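You operate a simulated robot arm through the tools that you are given. There is no shell and no other tool.

You run a simulated robot arm. Do the job below in one go: nothing can be reset, and whatever is moved stays where it is left.

## Task
Test-run dryer 1, step its heat down to suit the weft's limit, then dry the weft.
Fine: warm blows 20 C under the peak shown on hot; use warm if that keeps within the limit, else cool; park the dryer in holder 1 to move the switch and again at the end; leave the weft on the board.

Only the result counts: the job must be done as asked and must still hold three seconds after the hand-in. Knocking over, shifting, dropping, spilling or breaking anything else fails it.

## Robot
A 6-joint arm with a two-finger parallel gripper, fixed in place. Base frame: the origin is on the floor under the middle of its stand, x ahead of it, y to its left, z up; the work surface is at about z = 0.82. Lengths are in m, angles in degrees, forces in N, time in s.
With the tool pointing down near the work surface it reaches from about 0.26 to 0.68 m from the base axis. Its first joint turns from -66.0 to 66.0 degrees. Payload 2.9 kg.
The tool frame sits at the grasp point between the pads (the TCP): z along the fingers, y along the line on which they close. The tips reach 0.03 m beyond it. The gripper opens to 0.11 m. The fingers are 0.02 m wide and 0.01 m thick; the gripper's body (0.048 by 0.112 m) begins 0.055 m behind the TCP.
Orientation is told as [roll, pitch, yaw] about the base's x, y, z axes, in that order, counted from this pose: with the fingers straight down and closing along the base's y, the tool's x points along the base's -x, its y along +y and its z along -z.

## Interface
- The arm moves only by the tool servo_tool. Its argument "commands" is a list of rows, each a list of 6 numbers: the shift along the tool's x, y, z in m, then the turn, a rotation vector about the tool's x, y, z in degrees. In form: [[tx, ty, tz, wx, wy, wz], ...]. A call has 1 to 20 rows; each row shifts and turns the commanded pose from where the row before left it, along the tool's axes as they then stand. "grip" is the closure, from 0 (fully open) to 1 (shut), set as the call begins (left out, the last holds). Rows are played at 5 a second. More than 0.05 m and 8.6 degrees between two rows, or a gripper value outside its range, and nothing of the call is played. Where a pose cannot be reached the arm comes as near as it can. A force on the tool above 40 N (or 10 N above the force at the start of the call, whichever is more), or a blocked arm, ends the call early, and 0.2 s more pass. The fingers move at their own pace (about 0.108 m/s each) and stop on an object; they squeeze with about 29 N. The grip force told is the motor's: it shows also when the fingers shut on nothing. Time passes only in rows, and 0.2 s behind the last, so rows that do not move let the fingers close. It gives the time, the measured TCP pose, the force on the tool (base axes), the opening and the grip force at its end, in the units of the frame above (readings bear some noise), with the torque about the TCP (base axes, N m) and any sound that the robot's microphone picked up.
- Cameras (640 x 400 px; columns grow to the right, rows downward): "scene" is fixed at [0.0726, 0.4385, 1.4088]; the picture's right is [-0.77, -0.64, 0.00], its down [-0.27, 0.33, -0.91] and it looks along [0.58, -0.70, -0.42] (base axes); focal length 214 px, centre (320, 200). "wrist" rides on the gripper at [0.072, 0.017, -0.103] in the tool frame; the picture's right is [-0.23, 0.97, 0.00], its down [-0.76, -0.18, -0.62] and it looks along [-0.61, -0.14, 0.78] (tool axes); focal length 222 px, centre (320, 200).
- get_image(camera): a new picture of that camera. It takes no simulated time.
- probe_pixels(camera, pixels): for up to 12 pixels [column, row] of the newest picture of that camera ("zoom" is the newest enlarged one), the place [x, y, z] in the base frame of the surface seen there, good to about 0.002 m, but the place of the scene camera against the robot may be out by one fixed shift of up to 0.018 m in any direction. It takes no simulated time.
- enlarge(camera, box): a new picture of the part [left, top, right, bottom] of that camera's present view, enlarged. It takes no simulated time.
- finish_job(): hands the job in; it is judged then, once.

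Unless the task says otherwise, let go and move clear before handing in.

The tools are called after "Request:" as name(argument=value, ...) on one line, values as JSON. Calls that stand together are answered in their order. servo_tool: Moves the arm, as the interface text tells. Its arguments: {"type":"object","properties":{"commands":{"type":"array"},"grip":{"type":"number"}},"required":["commands"]} The other tools are called the same way: get_image (camera) takes a picture; probe_pixels (camera, pixels) gives the place of the surface under pixels of a picture; enlarge (camera, box) takes an enlarged picture of a part of a camera's view; finish_job () hands the job in.

At the start:

```text
t: 0.0
tool_pos: [0.2972, 0.1102, 1.3463]
ee_rot: [0.1, -0.1, 0.0]
contact_force: [-0.2, 0.2, 0.6]
moment: [0.03, -0.02, 0.01]
opening: 0.1097
grip_force: 0.1
```

scene: 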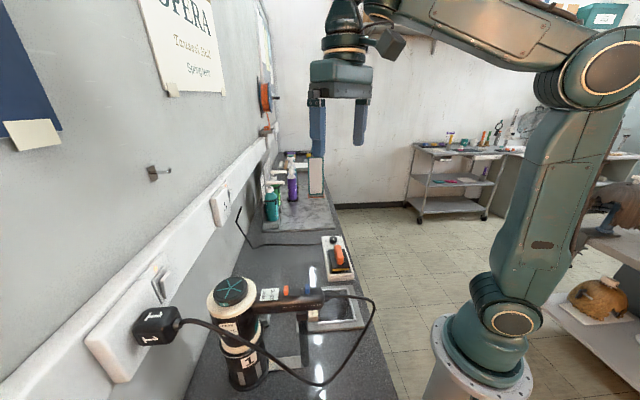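
wrist: 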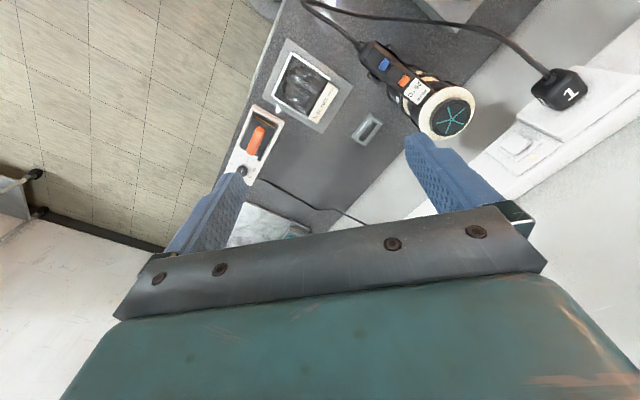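

The scene shows a dryer in a holder (scene px ~240,310), a plug marked 1 (155,325), an orange-switched box (337,258), and a weft board (335,310). I'll take enlarged views to see labels and parts.

Request:
enlarge(camera="scene", box=[180, 220, 400, 400])

Request:
enlarge(camera="wrist", box=[220, 20, 420, 200])

Request:
enlarge(camera="wrist", box=[340, 20, 620, 200])

Request:
enlarge(camera="scene", box=[60, 100, 350, 400])

```text
2.22 times, centred on (290, 310) of scene
```

zoom: 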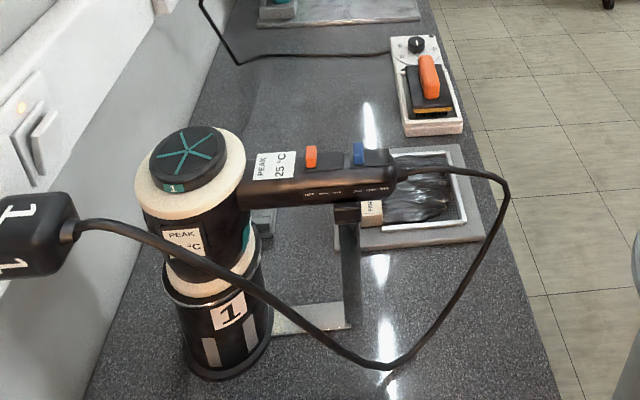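

```text
2.22 times, centred on (320, 110) of wrist
```

zoom: 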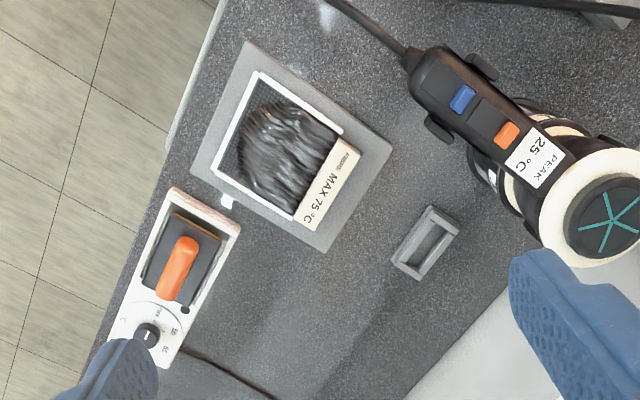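

```text
2.22 times, centred on (480, 110) of wrist
```

zoom: 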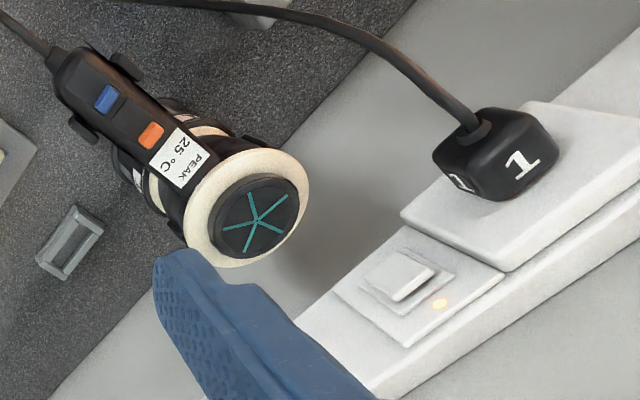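

```text
1.33 times, centred on (205, 250) of scene
```

zoom: 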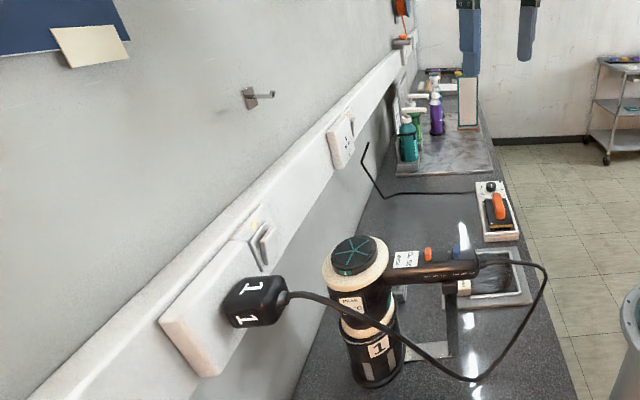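

The weft's label reads MAX 75 °C and the dryer's display reads PEAK 25 °C. I need finer detail of the dryer's switches and the side markings, so I'll enlarge those.

Request:
enlarge(camera="scene", box=[255, 275, 335, 325])

Request:
enlarge(camera="wrist", box=[350, 30, 430, 100])

Request:
enlarge(camera="scene", box=[200, 270, 280, 395])

Request:
enlarge(camera="wrist", box=[260, 40, 340, 130])

Request:
enlarge(camera="wrist", box=[215, 95, 295, 185])

```text
8.00 times, centred on (295, 300) of scene
```

zoom: 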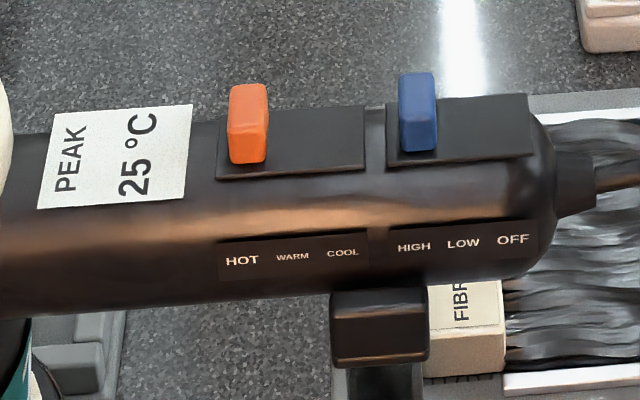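

```text
5.71 times, centred on (390, 65) of wrist
```

zoom: 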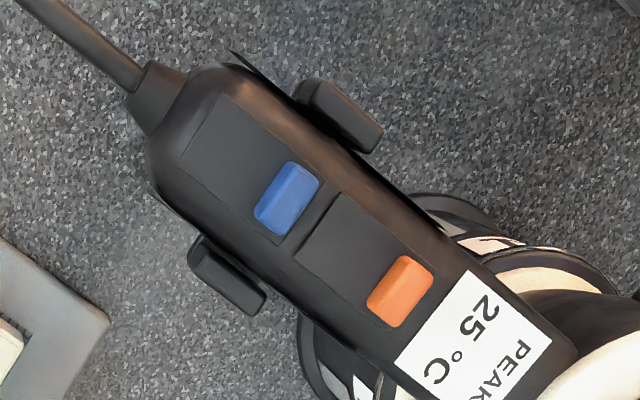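

```text
3.20 times, centred on (240, 332) of scene
```

zoom: 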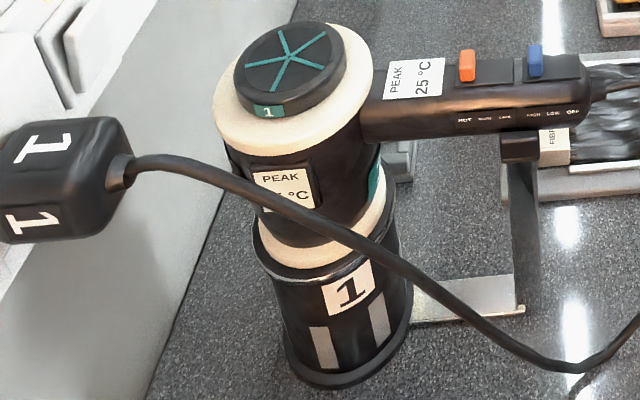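

```text
4.44 times, centred on (300, 85) of wrist
```

zoom: 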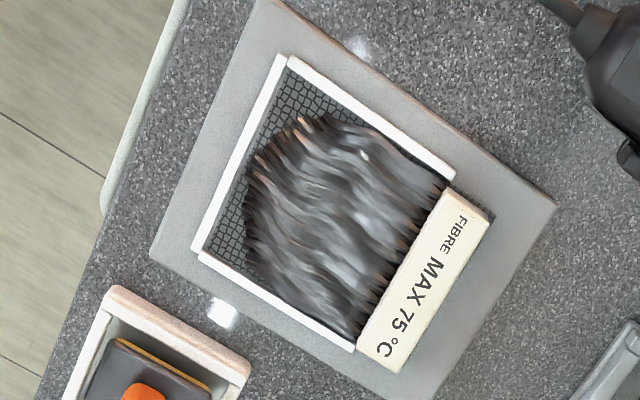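

```text
4.44 times, centred on (255, 140) of wrist
```

zoom: 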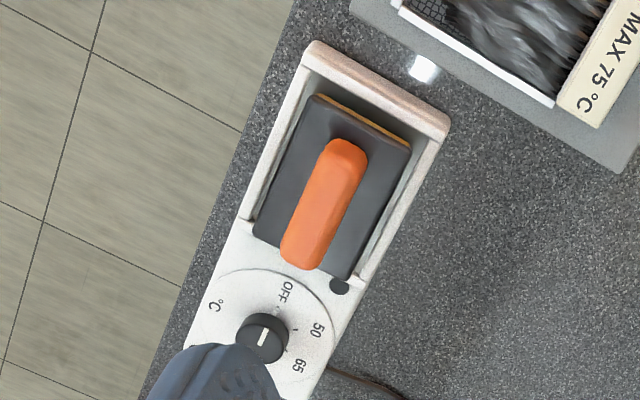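

The heat slider (orange, zoom px 248,125) sits at HOT and the blue one at HIGH, yet the peak shows only 25 °C. I'll look at the wall socket and its switch, and let a moment pass to listen.

Request:
enlarge(camera="wrist", box=[480, 60, 620, 200])

Request:
enlarge(camera="scene", box=[80, 250, 200, 390])

Request:
enlarge(camera="scene", box=[200, 140, 360, 270])

Request:
servo_tool(commands=[[0, 0, 0, 0, 0, 0]])

```text
2.86 times, centred on (550, 130) of wrist
```

zoom: 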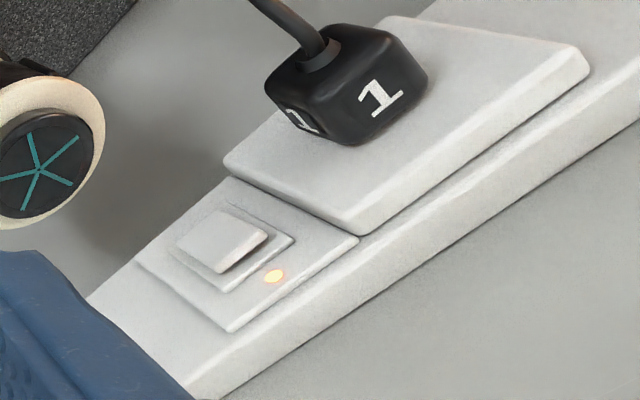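

```text
2.86 times, centred on (140, 320) of scene
```

zoom: 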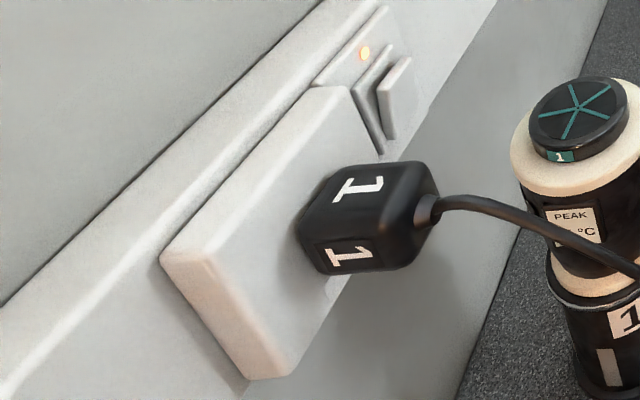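

```text
3.08 times, centred on (280, 205) of scene
```

zoom: 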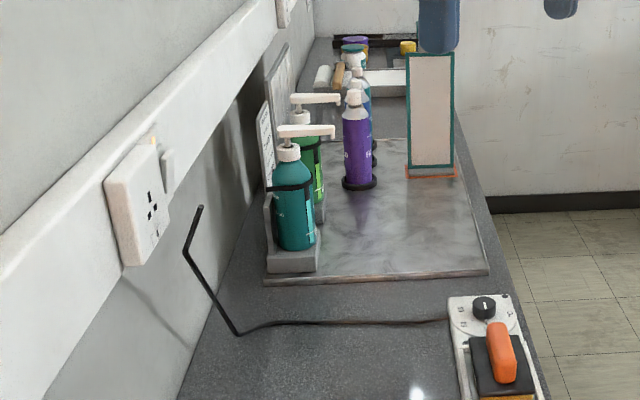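

```text
t: 0.4
tool_pos: [0.297, 0.11, 1.3459]
ee_rot: [0.1, 0.0, 0.0]
contact_force: [0.6, -0.6, -0.1]
moment: [-0.02, 0.0, 0.01]
opening: 0.1099
grip_force: 0.1
```

No sound is heard with the dryer parked, although it stands at HOT/HIGH and the socket light (scene ~149,268) is lit. I'll measure the dryer, sliders, fork and weft with the wrist camera.

Request:
get_image(camera="wrist")

Request:
probe_pixels(camera="wrist", pixels=[[450, 118], [384, 64], [403, 80], [413, 92], [365, 44], [375, 75], [393, 47], [425, 118], [470, 95], [366, 130], [555, 92], [505, 150]])

Request:
probe_pixels(camera="wrist", pixels=[[302, 85], [328, 103], [292, 40], [354, 93], [314, 132], [264, 78], [258, 140], [241, 172], [520, 142], [530, 148], [340, 170], [290, 65]])

Request:
get_image(camera="scene")

Request:
probe_pixels(camera="scene", pixels=[[232, 290], [286, 290], [307, 288], [268, 296], [312, 312], [240, 335], [303, 355], [245, 385], [335, 305], [155, 325], [160, 277], [149, 268]])

```text
taken
```

wrist: 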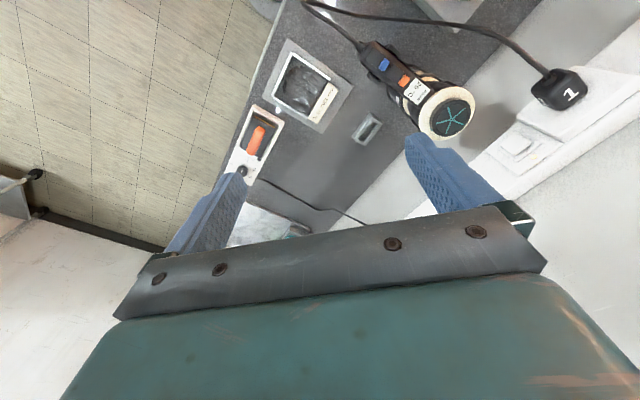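

```text
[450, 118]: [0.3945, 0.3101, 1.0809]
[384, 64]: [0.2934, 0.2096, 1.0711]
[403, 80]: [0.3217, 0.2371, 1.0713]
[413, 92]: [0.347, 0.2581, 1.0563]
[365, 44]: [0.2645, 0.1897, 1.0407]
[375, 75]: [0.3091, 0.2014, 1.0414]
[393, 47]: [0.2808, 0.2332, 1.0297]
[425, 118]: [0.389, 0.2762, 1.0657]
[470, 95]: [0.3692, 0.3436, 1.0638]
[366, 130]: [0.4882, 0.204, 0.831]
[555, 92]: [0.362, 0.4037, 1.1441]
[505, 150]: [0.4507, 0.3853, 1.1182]
```

```text
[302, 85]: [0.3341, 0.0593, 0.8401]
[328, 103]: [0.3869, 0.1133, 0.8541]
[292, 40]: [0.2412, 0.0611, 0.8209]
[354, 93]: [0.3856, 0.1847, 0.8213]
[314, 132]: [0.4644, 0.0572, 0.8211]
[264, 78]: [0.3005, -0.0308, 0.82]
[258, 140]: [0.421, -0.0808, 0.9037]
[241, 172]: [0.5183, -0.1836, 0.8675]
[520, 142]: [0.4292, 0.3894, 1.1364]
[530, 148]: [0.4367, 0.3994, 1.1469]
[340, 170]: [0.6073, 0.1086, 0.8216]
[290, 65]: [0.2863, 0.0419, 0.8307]
```

```text
taken
```

scene: 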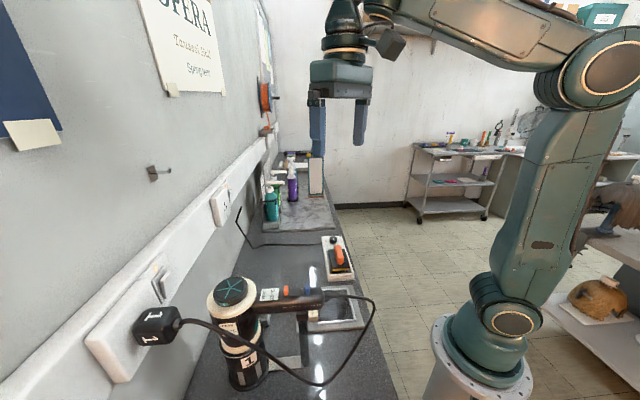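

```text
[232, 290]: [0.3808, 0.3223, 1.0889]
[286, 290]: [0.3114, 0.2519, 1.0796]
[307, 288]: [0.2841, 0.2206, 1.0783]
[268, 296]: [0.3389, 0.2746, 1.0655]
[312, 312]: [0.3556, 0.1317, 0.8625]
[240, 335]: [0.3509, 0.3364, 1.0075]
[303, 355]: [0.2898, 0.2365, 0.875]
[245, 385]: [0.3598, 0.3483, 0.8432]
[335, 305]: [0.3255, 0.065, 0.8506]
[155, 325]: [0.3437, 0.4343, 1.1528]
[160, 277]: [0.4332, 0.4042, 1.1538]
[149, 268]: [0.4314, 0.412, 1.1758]
```

The wrist probe puts the orange slider top at about (0.322, 0.237, 1.071), the blue at (0.293, 0.210, 1.071), and the barrel cap near (0.39, 0.31, 1.08); the handle runs at about 45° toward −x −y. I'll move above the handle with yaw ≈44° for a close look.

Request:
servo_tool(commands=[[-0.006, 0.03, 0.015, 0, 0, 0], [-0.006, 0.03, 0.015, 0, 0, 0], [-0.006, 0.03, 0.015, 0, 0, 0], [-0.006, 0.03, 0.015, 0, 0, 0], [0, 0, 0, 0, 0, -7.33], [0, 0, 0, 0, 0, -7.33], [0, 0, 0, 0, 0, -7.33], [0, 0, 0, 0, 0, -7.33], [0, 0, 0, 0, 0, -7.33], [0, 0, 0, 0, 0, -7.33], [0, 0, 0, 0, 0, 0]])

Request:
get_image(camera="wrist")

Request:
get_image(camera="scene")

```text
t: 2.8
tool_pos: [0.3211, 0.23, 1.2843]
ee_rot: [0.0, 0.0, 44.1]
contact_force: [0.4, 0.4, -0.1]
moment: [0.02, -0.04, 0.02]
opening: 0.1102
grip_force: 0.0
```

```text
taken
```

wrist: 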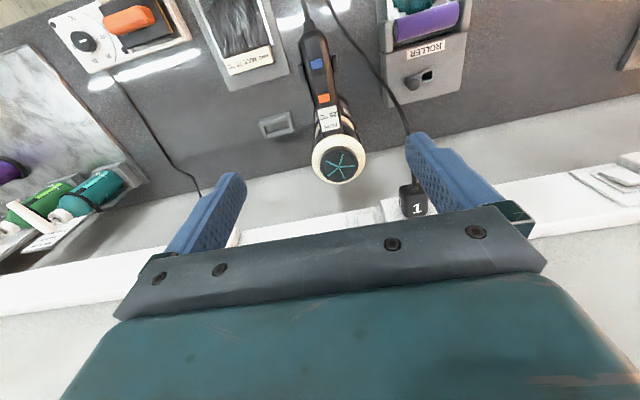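

```text
taken
```

scene: 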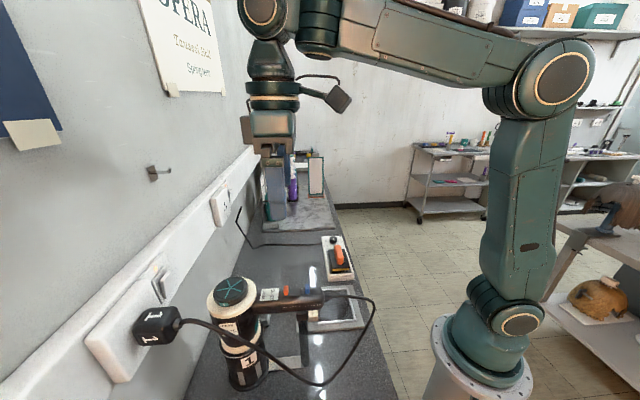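

I now see the dryer at wrist px (325,100) and a ROLLER tray beyond it. I'll enlarge and measure the handle, fork and cable.

Request:
enlarge(camera="wrist", box=[250, 0, 430, 200])

Request:
probe_pixels(camera="wrist", pixels=[[341, 165], [315, 165], [366, 165], [341, 185], [341, 148], [323, 99], [316, 64], [327, 112], [310, 42], [300, 75], [330, 75], [306, 20]])

Request:
probe_pixels(camera="wrist", pixels=[[345, 20], [370, 60], [395, 100], [410, 140], [415, 200], [278, 124], [262, 120], [294, 130], [430, 20], [430, 75], [400, 205], [302, 8]])

```text
2.00 times, centred on (340, 100) of wrist
```

zoom: 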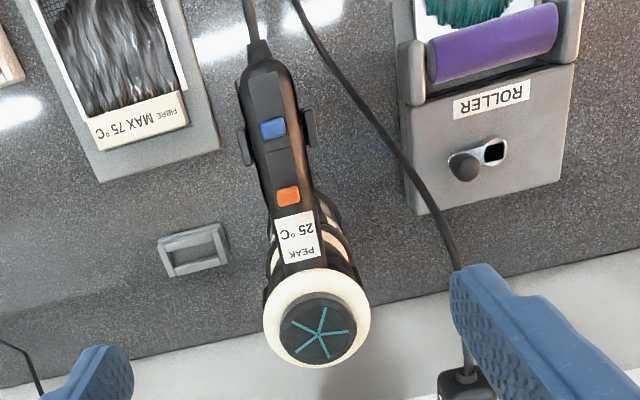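

```text
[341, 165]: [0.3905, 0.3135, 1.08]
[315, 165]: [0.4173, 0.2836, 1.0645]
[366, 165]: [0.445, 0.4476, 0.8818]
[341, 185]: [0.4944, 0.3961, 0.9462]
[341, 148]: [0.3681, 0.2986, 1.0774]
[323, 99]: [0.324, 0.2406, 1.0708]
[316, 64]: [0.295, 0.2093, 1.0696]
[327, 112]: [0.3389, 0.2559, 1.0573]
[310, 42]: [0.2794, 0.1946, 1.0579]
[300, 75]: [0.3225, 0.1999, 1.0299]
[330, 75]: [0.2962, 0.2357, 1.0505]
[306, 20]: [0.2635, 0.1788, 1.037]
```

```text
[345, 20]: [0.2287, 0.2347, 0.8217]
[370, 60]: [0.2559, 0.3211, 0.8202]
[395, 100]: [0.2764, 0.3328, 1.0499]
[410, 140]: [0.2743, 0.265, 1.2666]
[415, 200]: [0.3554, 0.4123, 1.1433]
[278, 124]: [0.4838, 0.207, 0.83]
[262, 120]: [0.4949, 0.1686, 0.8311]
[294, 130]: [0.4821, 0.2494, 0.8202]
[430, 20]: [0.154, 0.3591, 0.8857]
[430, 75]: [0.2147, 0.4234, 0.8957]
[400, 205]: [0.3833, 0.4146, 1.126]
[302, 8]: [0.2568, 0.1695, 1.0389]
```

The handle axis runs from the cap (0.3905, 0.3135) to the end (0.2635, 0.1788), i.e. yaw ≈47°, with the fork at roughly 0.13 m from the cap and a free grasp stretch near 0.075 m. I'll hover higher over that stretch and re-measure.

Request:
servo_tool(commands=[[0, 0, 0, 0, 0, -3], [-0.0101, 0.0019, 0.03, 0, 0, 0], [-0.0101, 0.0019, 0.03, 0, 0, 0], [-0.0101, 0.0019, 0.03, 0, 0, 0], [0, 0, 0.03, 0, 0, 0], [0, 0, 0, 0, 0, 0]], grip=0.25)

Request:
get_image(camera="wrist")

Request:
enlarge(camera="wrist", box=[240, 0, 420, 200])

Request:
enlarge(camera="scene", box=[180, 180, 400, 400])

```text
t: 4.2
tool_pos: [0.3363, 0.2565, 1.1671]
ee_rot: [0.0, -0.1, 47.0]
contact_force: [0.2, -0.5, 0.5]
moment: [-0.01, 0.0, 0.02]
opening: 0.0824
grip_force: 0.1
```

```text
taken
```

wrist: 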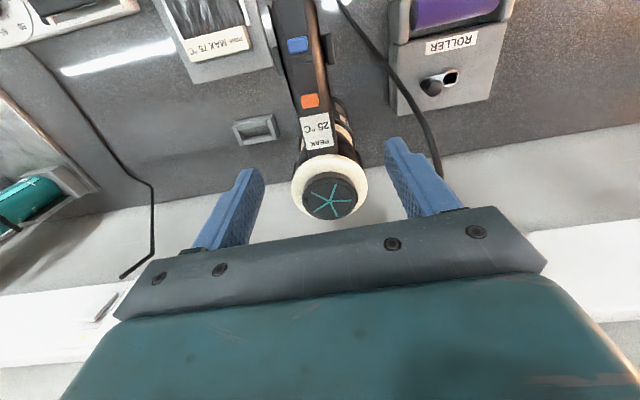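

```text
2.00 times, centred on (330, 100) of wrist
```

zoom: 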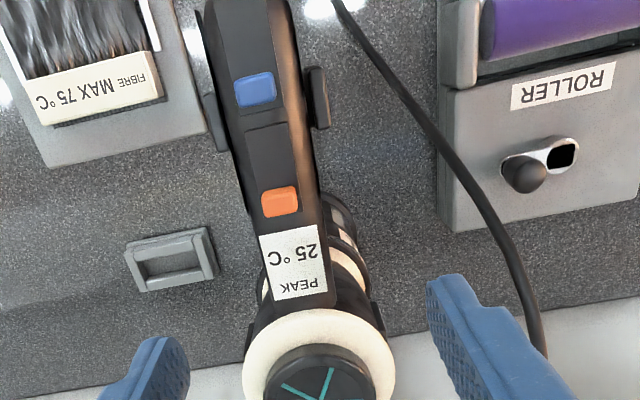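

```text
1.82 times, centred on (290, 290) of scene
```

zoom: 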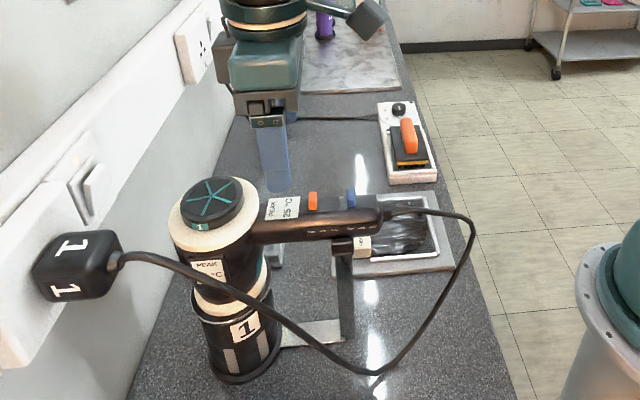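

The closer view shows the handle and fork nubs clearly (zoom px 215,120 and 318,97). I'll probe handle edges, nubs, and sliders for precise alignment.

Request:
probe_pixels(camera="zoom", pixels=[[255, 92], [279, 203], [318, 72], [318, 124], [212, 100], [222, 145], [250, 225], [322, 210], [292, 262], [318, 392], [263, 150], [245, 20]])

Request:
probe_pixels(camera="wrist", pixels=[[329, 198], [294, 185], [366, 185], [329, 158], [310, 100], [297, 44], [300, 60], [312, 62], [325, 62], [309, 80], [318, 112], [318, 145]])

```text
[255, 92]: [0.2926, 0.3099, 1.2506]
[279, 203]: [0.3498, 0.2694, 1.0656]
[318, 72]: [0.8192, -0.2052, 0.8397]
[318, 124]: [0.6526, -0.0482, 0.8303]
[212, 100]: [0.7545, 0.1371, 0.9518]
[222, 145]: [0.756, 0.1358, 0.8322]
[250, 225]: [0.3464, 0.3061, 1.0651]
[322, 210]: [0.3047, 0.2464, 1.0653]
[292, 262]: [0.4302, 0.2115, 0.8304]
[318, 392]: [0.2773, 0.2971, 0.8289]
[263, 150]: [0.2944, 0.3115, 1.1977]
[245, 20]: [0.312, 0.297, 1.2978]
```

```text
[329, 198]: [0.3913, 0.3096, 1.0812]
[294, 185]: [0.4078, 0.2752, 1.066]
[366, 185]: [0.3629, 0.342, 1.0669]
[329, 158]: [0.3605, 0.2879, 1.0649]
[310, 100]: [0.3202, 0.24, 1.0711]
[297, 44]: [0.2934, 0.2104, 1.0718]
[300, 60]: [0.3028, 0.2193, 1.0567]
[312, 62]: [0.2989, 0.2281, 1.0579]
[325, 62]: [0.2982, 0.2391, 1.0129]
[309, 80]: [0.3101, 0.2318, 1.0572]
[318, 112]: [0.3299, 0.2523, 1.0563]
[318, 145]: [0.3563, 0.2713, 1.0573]
```

Averaged probes put the handle line at yaw ≈46° and the grasp point at about (0.338, 0.255), with the handle top at z ≈1.057. I'll correct laterally and descend to z ≈1.036 with the fingers still open.

Request:
servo_tool(commands=[[0, -0.0022, 0, 0, 0, 1], [0, 0, 0.03, 0, 0, 0], [0, 0, 0.03, 0, 0, 0], [0, 0, 0.03, 0, 0, 0], [0, 0, 0.025, 0, 0, 0], [0, 0, 0.016, 0, 0, 0], [0, 0, 0, 0, 0, 0]])

Request:
get_image(camera="wrist")

Request:
enlarge(camera="scene", box=[180, 220, 360, 400])

```text
t: 5.8
tool_pos: [0.3376, 0.2551, 1.0322]
ee_rot: [0.1, -0.1, 45.9]
contact_force: [-0.2, -0.6, -0.1]
moment: [0.02, -0.01, 0.02]
opening: 0.0826
grip_force: 0.1
```

```text
taken
```

wrist: 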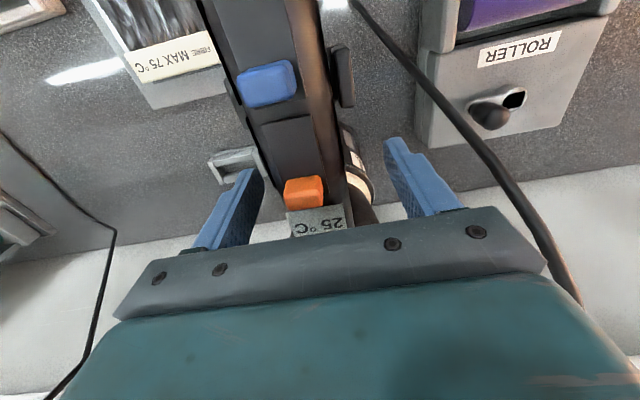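

```text
2.22 times, centred on (270, 310) of scene
```

zoom: 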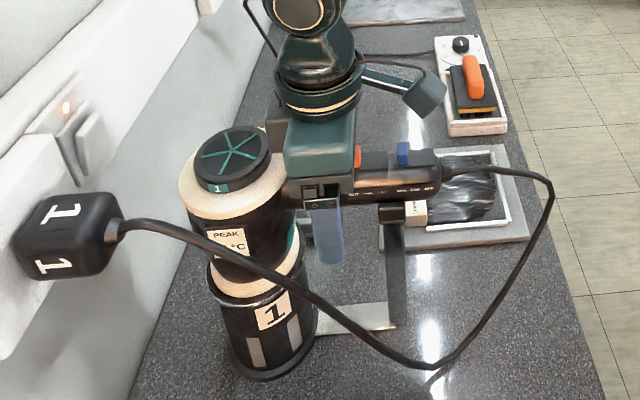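

The fingers straddle the handle (wrist px 235,210 and 415,180) with the orange slider clear above. I'll close the grip now.

Request:
servo_tool(commands=[[0, 0, 0, 0, 0, 0], [0, 0, 0, 0, 0, 0], [0, 0, 0, 0, 0, 0], [0, 0, 0, 0, 0, 0]], grip=1.0)

Request:
get_image(camera="wrist")

Request:
enlarge(camera="scene", box=[180, 220, 360, 400])

```text
t: 6.8
tool_pos: [0.3383, 0.2557, 1.0327]
ee_rot: [0.0, -0.1, 46.0]
contact_force: [0.4, -1.3, -0.4]
moment: [0.05, -0.19, -0.14]
opening: 0.036
grip_force: 29.3
```

```text
taken
```

wrist: 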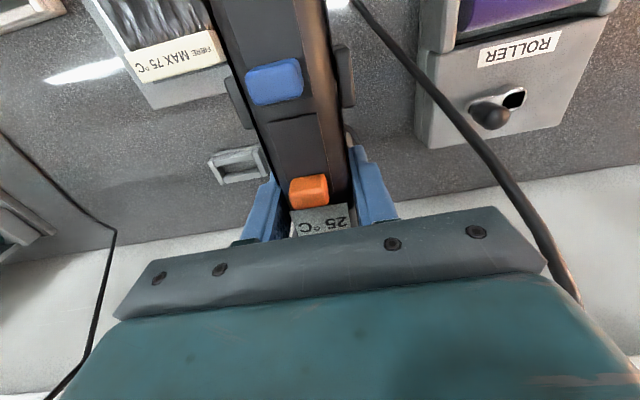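

```text
2.22 times, centred on (270, 310) of scene
```

zoom: 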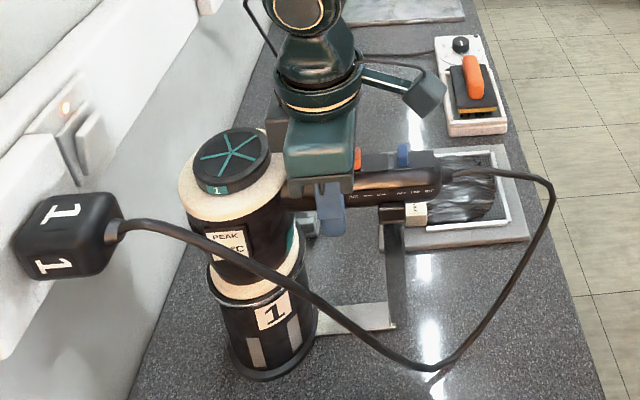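

The grip holds the handle (opening 0.036, 29 N). I'll lift 2 cm slowly and check for load, tilt and sound.

Request:
servo_tool(commands=[[0, 0, -0.005, 0, 0, 0], [0, 0, -0.005, 0, 0, 0], [0, 0, -0.005, 0, 0, 0], [0, 0, -0.005, 0, 0, 0], [0, 0, 0, 0, 0, 0]])

Request:
get_image(camera="wrist")

Request:
enlarge(camera="scene", box=[180, 220, 360, 400])

```text
t: 8.0
tool_pos: [0.339, 0.2559, 1.0537]
ee_rot: [0.1, -0.1, 45.9]
contact_force: [1.5, 1.1, -6.3]
moment: [-0.22, 0.21, 0.02]
opening: 0.0359
grip_force: 29.5
```

```text
taken
```

wrist: 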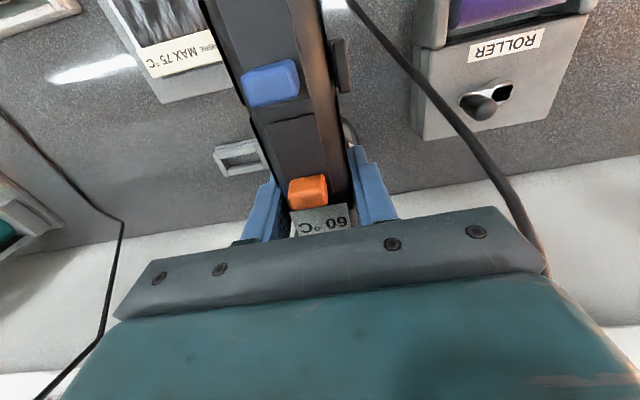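

```text
2.22 times, centred on (270, 310) of scene
```

zoom: 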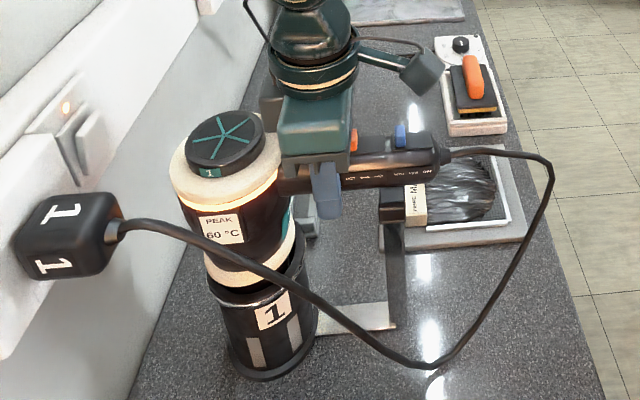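

Lifting starts it: the display (zoom px 222,235) now reads 60 °C and rising, weight about 6 N with no tilt. I'll lift fully clear of the cup and keep running over the holder to see where the peak settles.

Request:
servo_tool(commands=[[0, 0, -0.01, 0, 0, 0], [0, 0, -0.015, 0, 0, 0], [0, 0, -0.02, 0, 0, 0], [0, 0, -0.02, 0, 0, 0], [0, 0, -0.02, 0, 0, 0], [0, 0, -0.015, 0, 0, 0], [0, 0, 0, 0, 0, 0]])

Request:
get_image(camera="scene")

Request:
enlarge(camera="scene", box=[180, 190, 360, 400])

Request:
enlarge(camera="wrist", box=[220, 20, 420, 240])

```text
t: 9.6
tool_pos: [0.3405, 0.2551, 1.1562]
ee_rot: [0.0, -0.1, 46.1]
contact_force: [0.6, 0.3, -6.5]
moment: [-0.23, 0.22, 0.0]
opening: 0.0361
grip_force: 29.0
```

```text
taken
```

scene: 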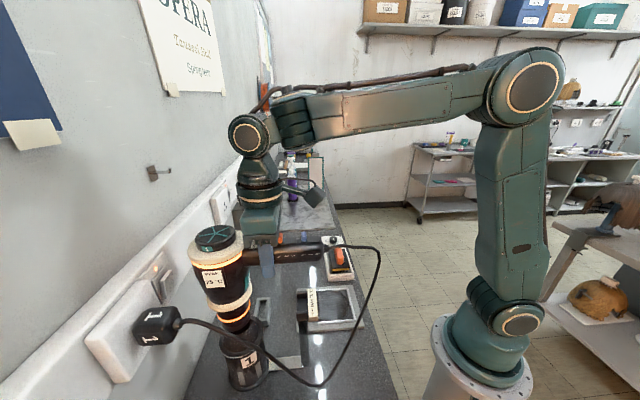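

```text
1.90 times, centred on (270, 295) of scene
```

zoom: 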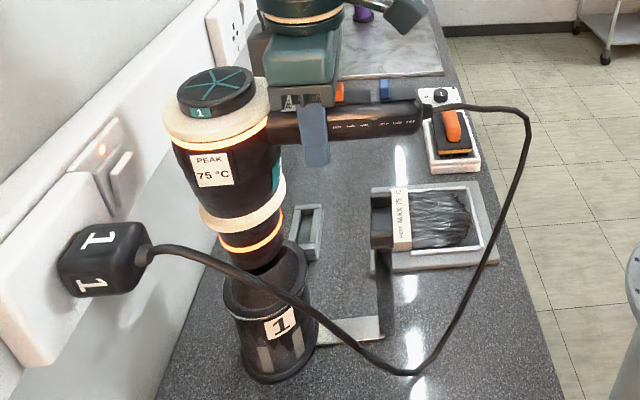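

```text
1.82 times, centred on (320, 130) of wrist
```

zoom: 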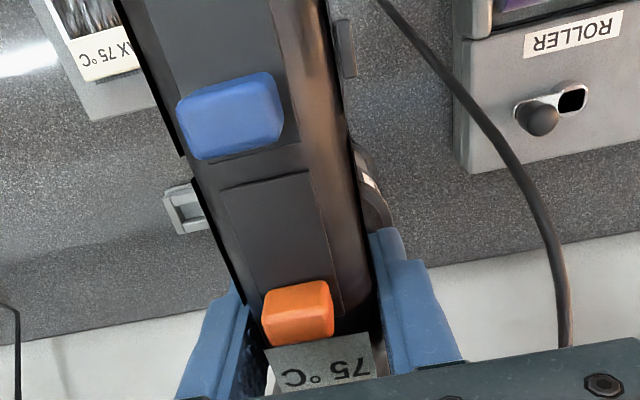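

It reads 75 °C and is still climbing, with glow at the vents. I'll keep it running in place a little higher and read again.

Request:
servo_tool(commands=[[0, 0, -0.015, 0, 0, 0], [0, 0, -0.015, 0, 0, 0], [0, 0, 0, 0, 0, 0], [0, 0, 0, 0, 0, 0], [0, 0, 0, 0, 0, 0], [0, 0, 0, 0, 0, 0], [0, 0, 0, 0, 0, 0], [0, 0, 0, 0, 0, 0], [0, 0, 0, 0, 0, 0], [0, 0, 0, 0, 0, 0]])

Request:
enlarge(camera="scene", box=[180, 190, 360, 400])

Request:
enlarge(camera="wrist", box=[270, 160, 370, 240])

```text
t: 11.8
tool_pos: [0.3403, 0.2553, 1.185]
ee_rot: [0.0, 0.0, 46.0]
contact_force: [0.2, 0.4, -5.8]
moment: [-0.2, 0.2, -0.02]
opening: 0.0359
grip_force: 29.2
```

```text
1.90 times, centred on (270, 295) of scene
```

zoom: 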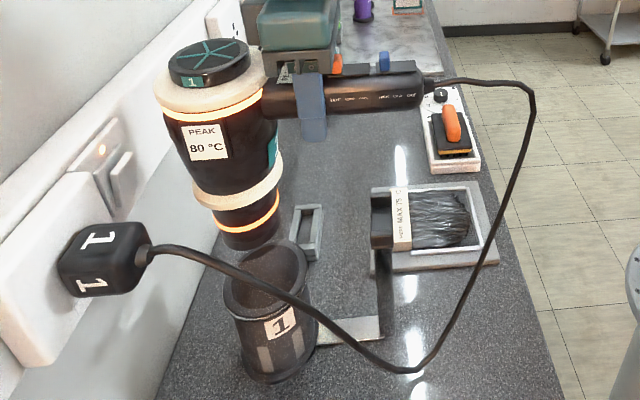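

```text
5.00 times, centred on (320, 200) of wrist
```

zoom: 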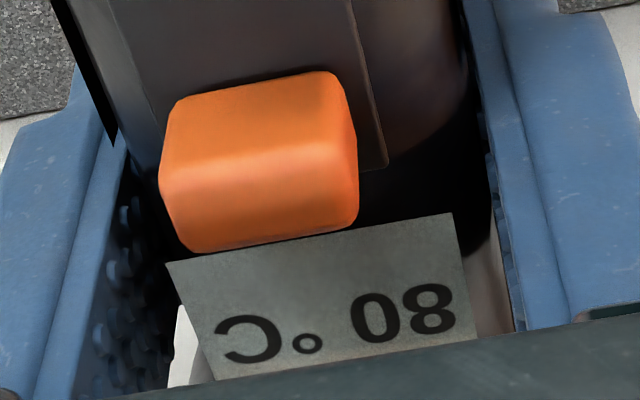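

It reads 80 °C. I'll keep running until the number stops changing.

Request:
servo_tool(commands=[[0, 0, 0, 0, 0, 0], [0, 0, 0, 0, 0, 0], [0, 0, 0, 0, 0, 0], [0, 0, 0, 0, 0, 0], [0, 0, 0, 0, 0, 0], [0, 0, 0, 0, 0, 0], [0, 0, 0, 0, 0, 0], [0, 0, 0, 0, 0, 0], [0, 0, 0, 0, 0, 0], [0, 0, 0, 0, 0, 0], [0, 0, 0, 0, 0, 0], [0, 0, 0, 0, 0, 0], [0, 0, 0, 0, 0, 0], [0, 0, 0, 0, 0, 0], [0, 0, 0, 0, 0, 0]])

Request:
enlarge(camera="wrist", box=[270, 160, 370, 240])

Request:
enlarge(camera="scene", box=[180, 190, 360, 400])

```text
t: 15.0
tool_pos: [0.3399, 0.2554, 1.1848]
ee_rot: [0.0, -0.1, 46.0]
contact_force: [-0.3, -0.3, -7.0]
moment: [-0.24, 0.25, 0.01]
opening: 0.0359
grip_force: 29.2
```

```text
5.00 times, centred on (320, 200) of wrist
```

zoom: 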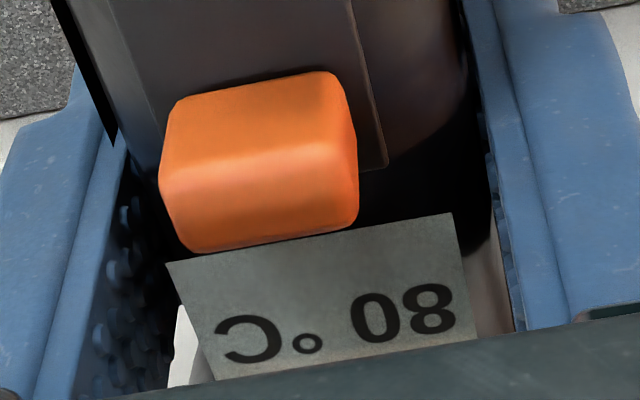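

```text
1.90 times, centred on (270, 295) of scene
```

zoom: 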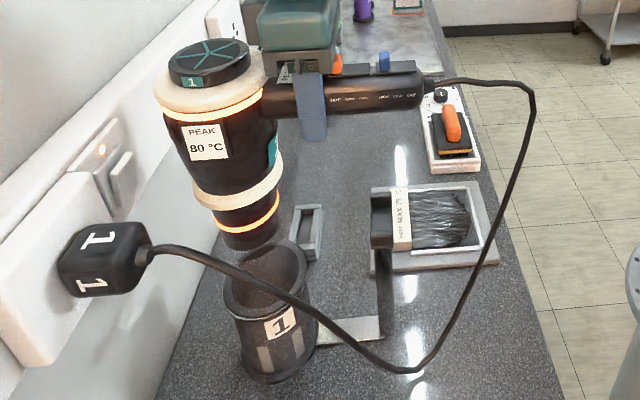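

It still reads 80 °C after three more seconds. One longer run will confirm it isn't climbing late.

Request:
servo_tool(commands=[[0, 0, 0, 0, 0, 0], [0, 0, 0, 0, 0, 0], [0, 0, 0, 0, 0, 0], [0, 0, 0, 0, 0, 0], [0, 0, 0, 0, 0, 0], [0, 0, 0, 0, 0, 0], [0, 0, 0, 0, 0, 0], [0, 0, 0, 0, 0, 0], [0, 0, 0, 0, 0, 0], [0, 0, 0, 0, 0, 0], [0, 0, 0, 0, 0, 0], [0, 0, 0, 0, 0, 0], [0, 0, 0, 0, 0, 0], [0, 0, 0, 0, 0, 0], [0, 0, 0, 0, 0, 0], [0, 0, 0, 0, 0, 0], [0, 0, 0, 0, 0, 0], [0, 0, 0, 0, 0, 0], [0, 0, 0, 0, 0, 0], [0, 0, 0, 0, 0, 0]])

Request:
enlarge(camera="wrist", box=[270, 160, 370, 240])

Request:
get_image(camera="scene")

```text
t: 19.2
tool_pos: [0.3388, 0.2546, 1.1846]
ee_rot: [0.0, -0.1, 46.0]
contact_force: [-0.4, -0.7, -6.1]
moment: [-0.23, 0.22, 0.01]
opening: 0.0361
grip_force: 28.5
```

```text
5.00 times, centred on (320, 200) of wrist
```

zoom: 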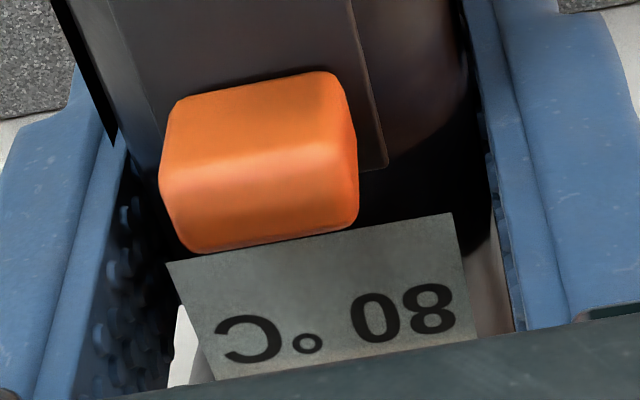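

```text
taken
```

scene: 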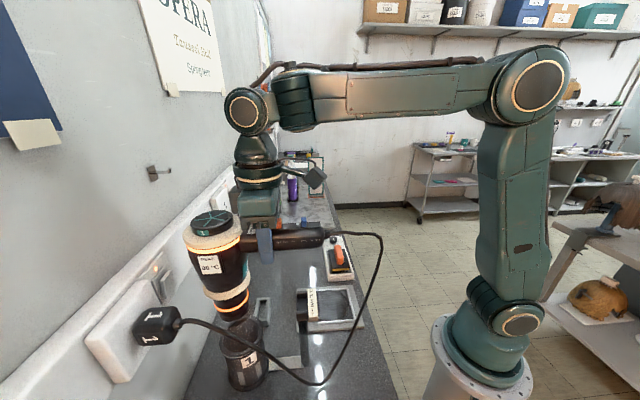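

The peak holds at 80 °C, so warm gives 60 °C, within the weft's 75 °C limit: warm it is. I'll lower the dryer back toward holder 1, stopping short to check alignment.

Request:
servo_tool(commands=[[0, 0, 0.02, 0, 0, 0], [0, 0, 0.02, 0, 0, 0], [0, 0, 0.02, 0, 0, 0], [0, 0, 0.02, 0, 0, 0], [0, 0, 0.02, 0, 0, 0], [0, 0, 0.02, 0, 0, 0], [0, 0, 0, 0, 0, 0]])

Request:
get_image(camera="wrist")

Request:
enlarge(camera="scene", box=[180, 220, 360, 400])

```text
t: 20.8
tool_pos: [0.3389, 0.2551, 1.0626]
ee_rot: [0.1, -0.1, 46.1]
contact_force: [-0.3, 0.2, -5.2]
moment: [-0.21, 0.21, -0.02]
opening: 0.0357
grip_force: 29.7
```

```text
taken
```

wrist: 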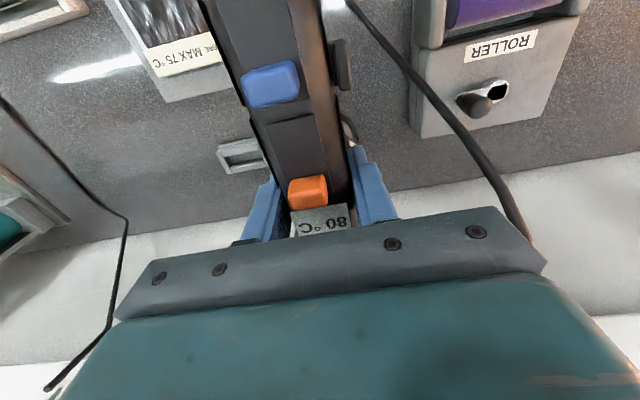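

```text
2.22 times, centred on (270, 310) of scene
```

zoom: 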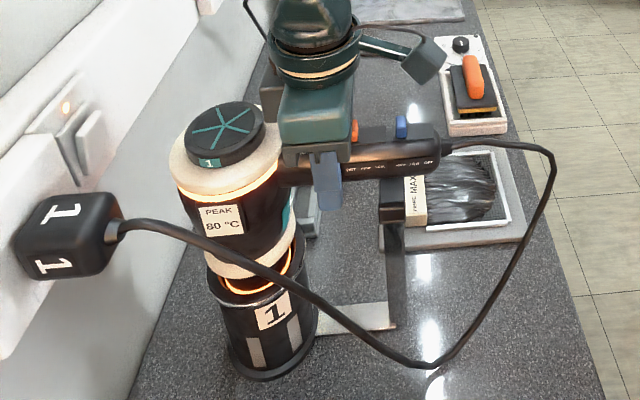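

The nozzle is centred in the cup and the handle lines up with the fork with no extra force. I'll lower the last 3 cm slowly.

Request:
servo_tool(commands=[[0, 0, 0.008, 0, 0, 0], [0, 0, 0.008, 0, 0, 0], [0, 0, 0.006, 0, 0, 0], [0, 0, 0.004, 0, 0, 0], [0, 0, 0.003, 0, 0, 0], [0, 0, 0, 0, 0, 0], [0, 0, 0, 0, 0, 0]])

Request:
enlarge(camera="scene", box=[180, 220, 360, 400])

```text
t: 22.4
tool_pos: [0.34, 0.2558, 1.0359]
ee_rot: [0.0, -0.1, 45.9]
contact_force: [-0.4, -0.2, -5.9]
moment: [-0.21, 0.22, 0.0]
opening: 0.036
grip_force: 28.8
```

```text
2.22 times, centred on (270, 310) of scene
```

zoom: 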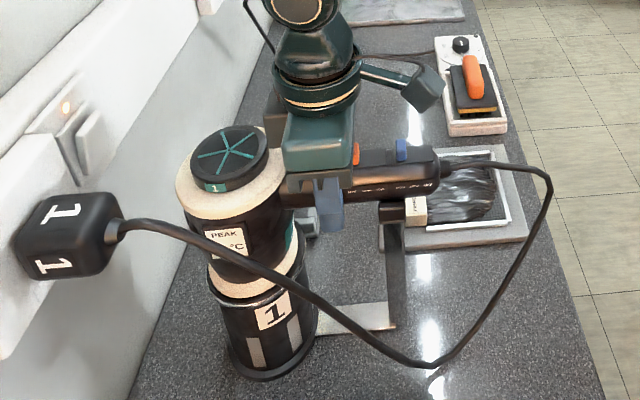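

The tool still carries the full 5.9 N at z = 1.036, so the dryer isn't seated yet. I'll ease down a few more millimetres.

Request:
servo_tool(commands=[[0, 0, 0.001, 0, 0, 0], [0, 0, 0.001, 0, 0, 0], [0, 0, 0.001, 0, 0, 0], [0, 0, 0, 0, 0, 0], [0, 0, 0, 0, 0, 0]])

```text
t: 23.6
tool_pos: [0.3392, 0.2551, 1.034]
ee_rot: [-0.1, 0.0, 45.9]
contact_force: [-4.6, -9.1, 5.3]
moment: [-0.14, -0.27, -0.13]
opening: 0.036
grip_force: 29.4
```

Contact now: +5.3 N up with about 10 N sideways along (−0.45, −0.89), so it's seated but slightly strained. I'll relax by 1 mm along the handle and read again.

Request:
servo_tool(commands=[[0.0008, 0, 0, 0, 0, 0], [0, 0, 0, 0, 0, 0], [0, 0, 0, 0, 0, 0]])

Request:
enlarge(camera="scene", box=[180, 220, 360, 400])

Request:
enlarge(camera="wrist", box=[200, 0, 420, 240])

```text
t: 24.4
tool_pos: [0.3394, 0.2554, 1.0333]
ee_rot: [0.0, -0.2, 46.0]
contact_force: [1.4, -5.1, 1.8]
moment: [-0.02, -0.45, -0.36]
opening: 0.0357
grip_force: 29.0
```

```text
2.22 times, centred on (270, 310) of scene
```

zoom: 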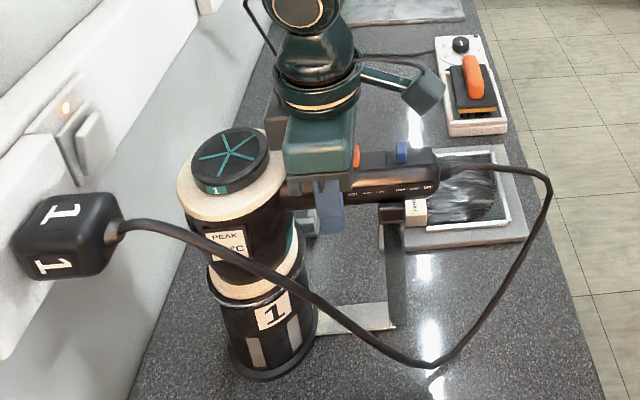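

```text
1.67 times, centred on (310, 120) of wrist
```

zoom: 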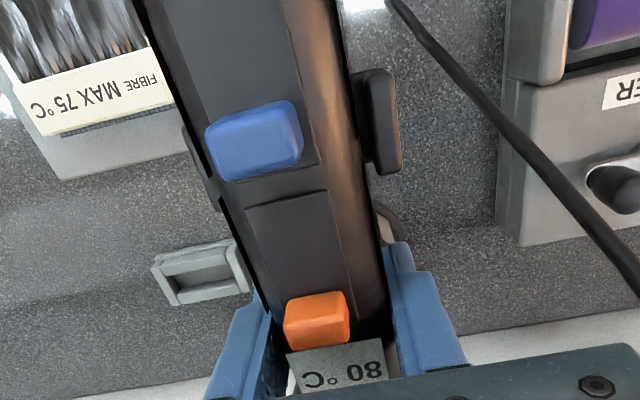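

It's seated in cup and fork (nubs either side at zoom px 205,165 and 375,120), display 80 °C. I'll open the fingers and rise clear.

Request:
servo_tool(commands=[[0, 0, 0, 0, 0, 0], [0, 0, 0, 0, 0, 0], [0, 0, -0.02, 0, 0, 0], [0, 0, -0.03, 0, 0, 0], [0, 0, -0.03, 0, 0, 0], [0, 0, -0.03, 0, 0, 0], [0, 0, 0, 0, 0, 0]], grip=0.25)

Request:
get_image(camera="wrist")

Request:
enlarge(camera="scene", box=[180, 220, 360, 400])

```text
t: 26.0
tool_pos: [0.3426, 0.2542, 1.1432]
ee_rot: [0.0, -0.1, 46.1]
contact_force: [0.1, 0.4, -0.2]
moment: [-0.03, 0.0, 0.0]
opening: 0.0824
grip_force: 0.0
```

```text
taken
```

wrist: 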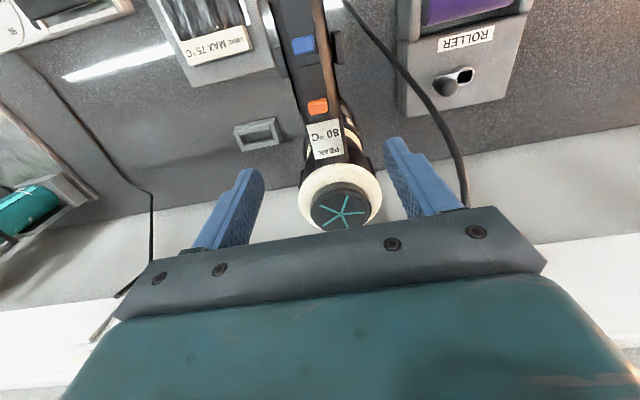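

```text
2.22 times, centred on (270, 310) of scene
```

zoom: 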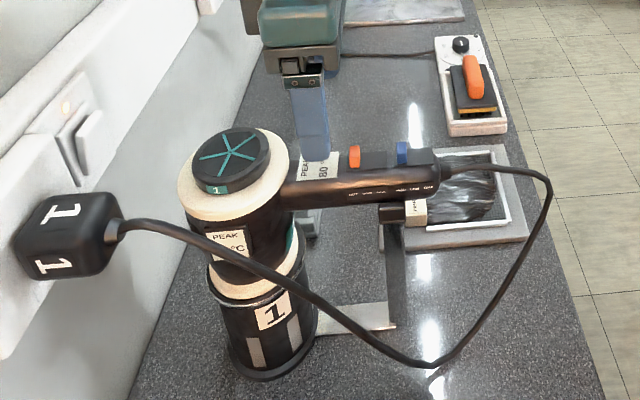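

The dryer sits parked, fan stopped, showing 80 °C. Next I'll measure the slider and its track precisely before nudging it to WARM.

Request:
enlarge(camera="wrist", box=[270, 20, 370, 130])

Request:
enlarge(camera="scene", box=[255, 275, 335, 325])

Request:
probe_pixels(camera="wrist", pixels=[[317, 106], [312, 99], [324, 99], [317, 113], [303, 45], [303, 38], [303, 54], [308, 72], [312, 90], [297, 22], [340, 195], [325, 135]])

```text
3.64 times, centred on (320, 75) of wrist
```

zoom: 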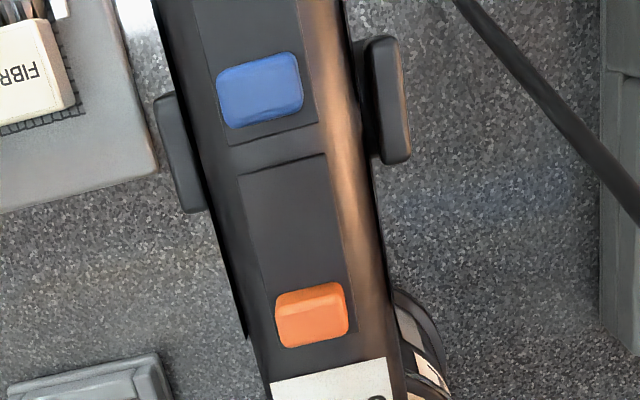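

```text
8.00 times, centred on (295, 300) of scene
```

zoom: 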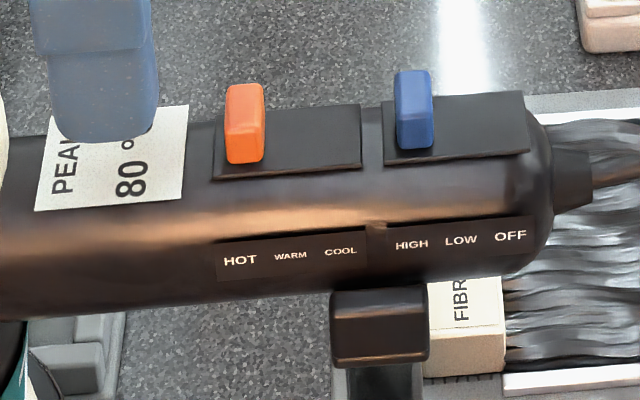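

```text
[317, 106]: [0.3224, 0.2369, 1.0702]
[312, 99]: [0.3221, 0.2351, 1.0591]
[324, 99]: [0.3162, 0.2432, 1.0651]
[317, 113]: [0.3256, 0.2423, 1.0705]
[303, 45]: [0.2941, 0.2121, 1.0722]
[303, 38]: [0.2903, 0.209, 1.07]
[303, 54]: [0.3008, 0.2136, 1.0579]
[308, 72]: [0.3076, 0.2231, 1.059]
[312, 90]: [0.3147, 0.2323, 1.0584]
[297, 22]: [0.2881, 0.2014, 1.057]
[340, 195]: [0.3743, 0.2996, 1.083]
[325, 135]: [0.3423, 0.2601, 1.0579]
```

The track plate spans scene-zoom columns 213–360 with the knob at 245 (HOT end), so one step is roughly 0.009–0.012 m. I'll probe an enlarged wrist view to pin it down.

Request:
enlarge(camera="wrist", box=[280, 55, 350, 125])

```text
5.71 times, centred on (315, 90) of wrist
```

zoom: 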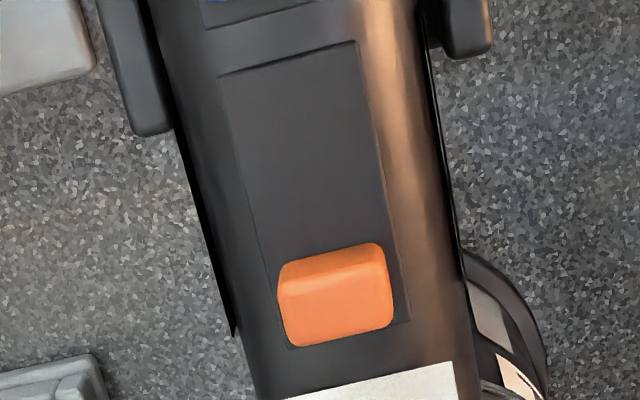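

Request:
probe_pixels(camera="zoom", pixels=[[290, 62], [222, 80], [354, 46], [404, 315], [340, 300], [330, 260], [300, 320], [380, 300], [290, 150], [310, 230], [345, 350], [340, 370]])

```text
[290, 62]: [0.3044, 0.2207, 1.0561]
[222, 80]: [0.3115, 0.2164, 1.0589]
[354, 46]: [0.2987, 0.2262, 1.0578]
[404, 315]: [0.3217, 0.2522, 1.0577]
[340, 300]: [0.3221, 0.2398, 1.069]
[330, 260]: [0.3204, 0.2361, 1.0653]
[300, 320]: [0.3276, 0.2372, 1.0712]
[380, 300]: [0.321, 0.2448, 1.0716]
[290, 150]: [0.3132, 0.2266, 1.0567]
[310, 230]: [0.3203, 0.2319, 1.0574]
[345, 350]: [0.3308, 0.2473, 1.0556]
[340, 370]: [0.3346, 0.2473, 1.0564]
```

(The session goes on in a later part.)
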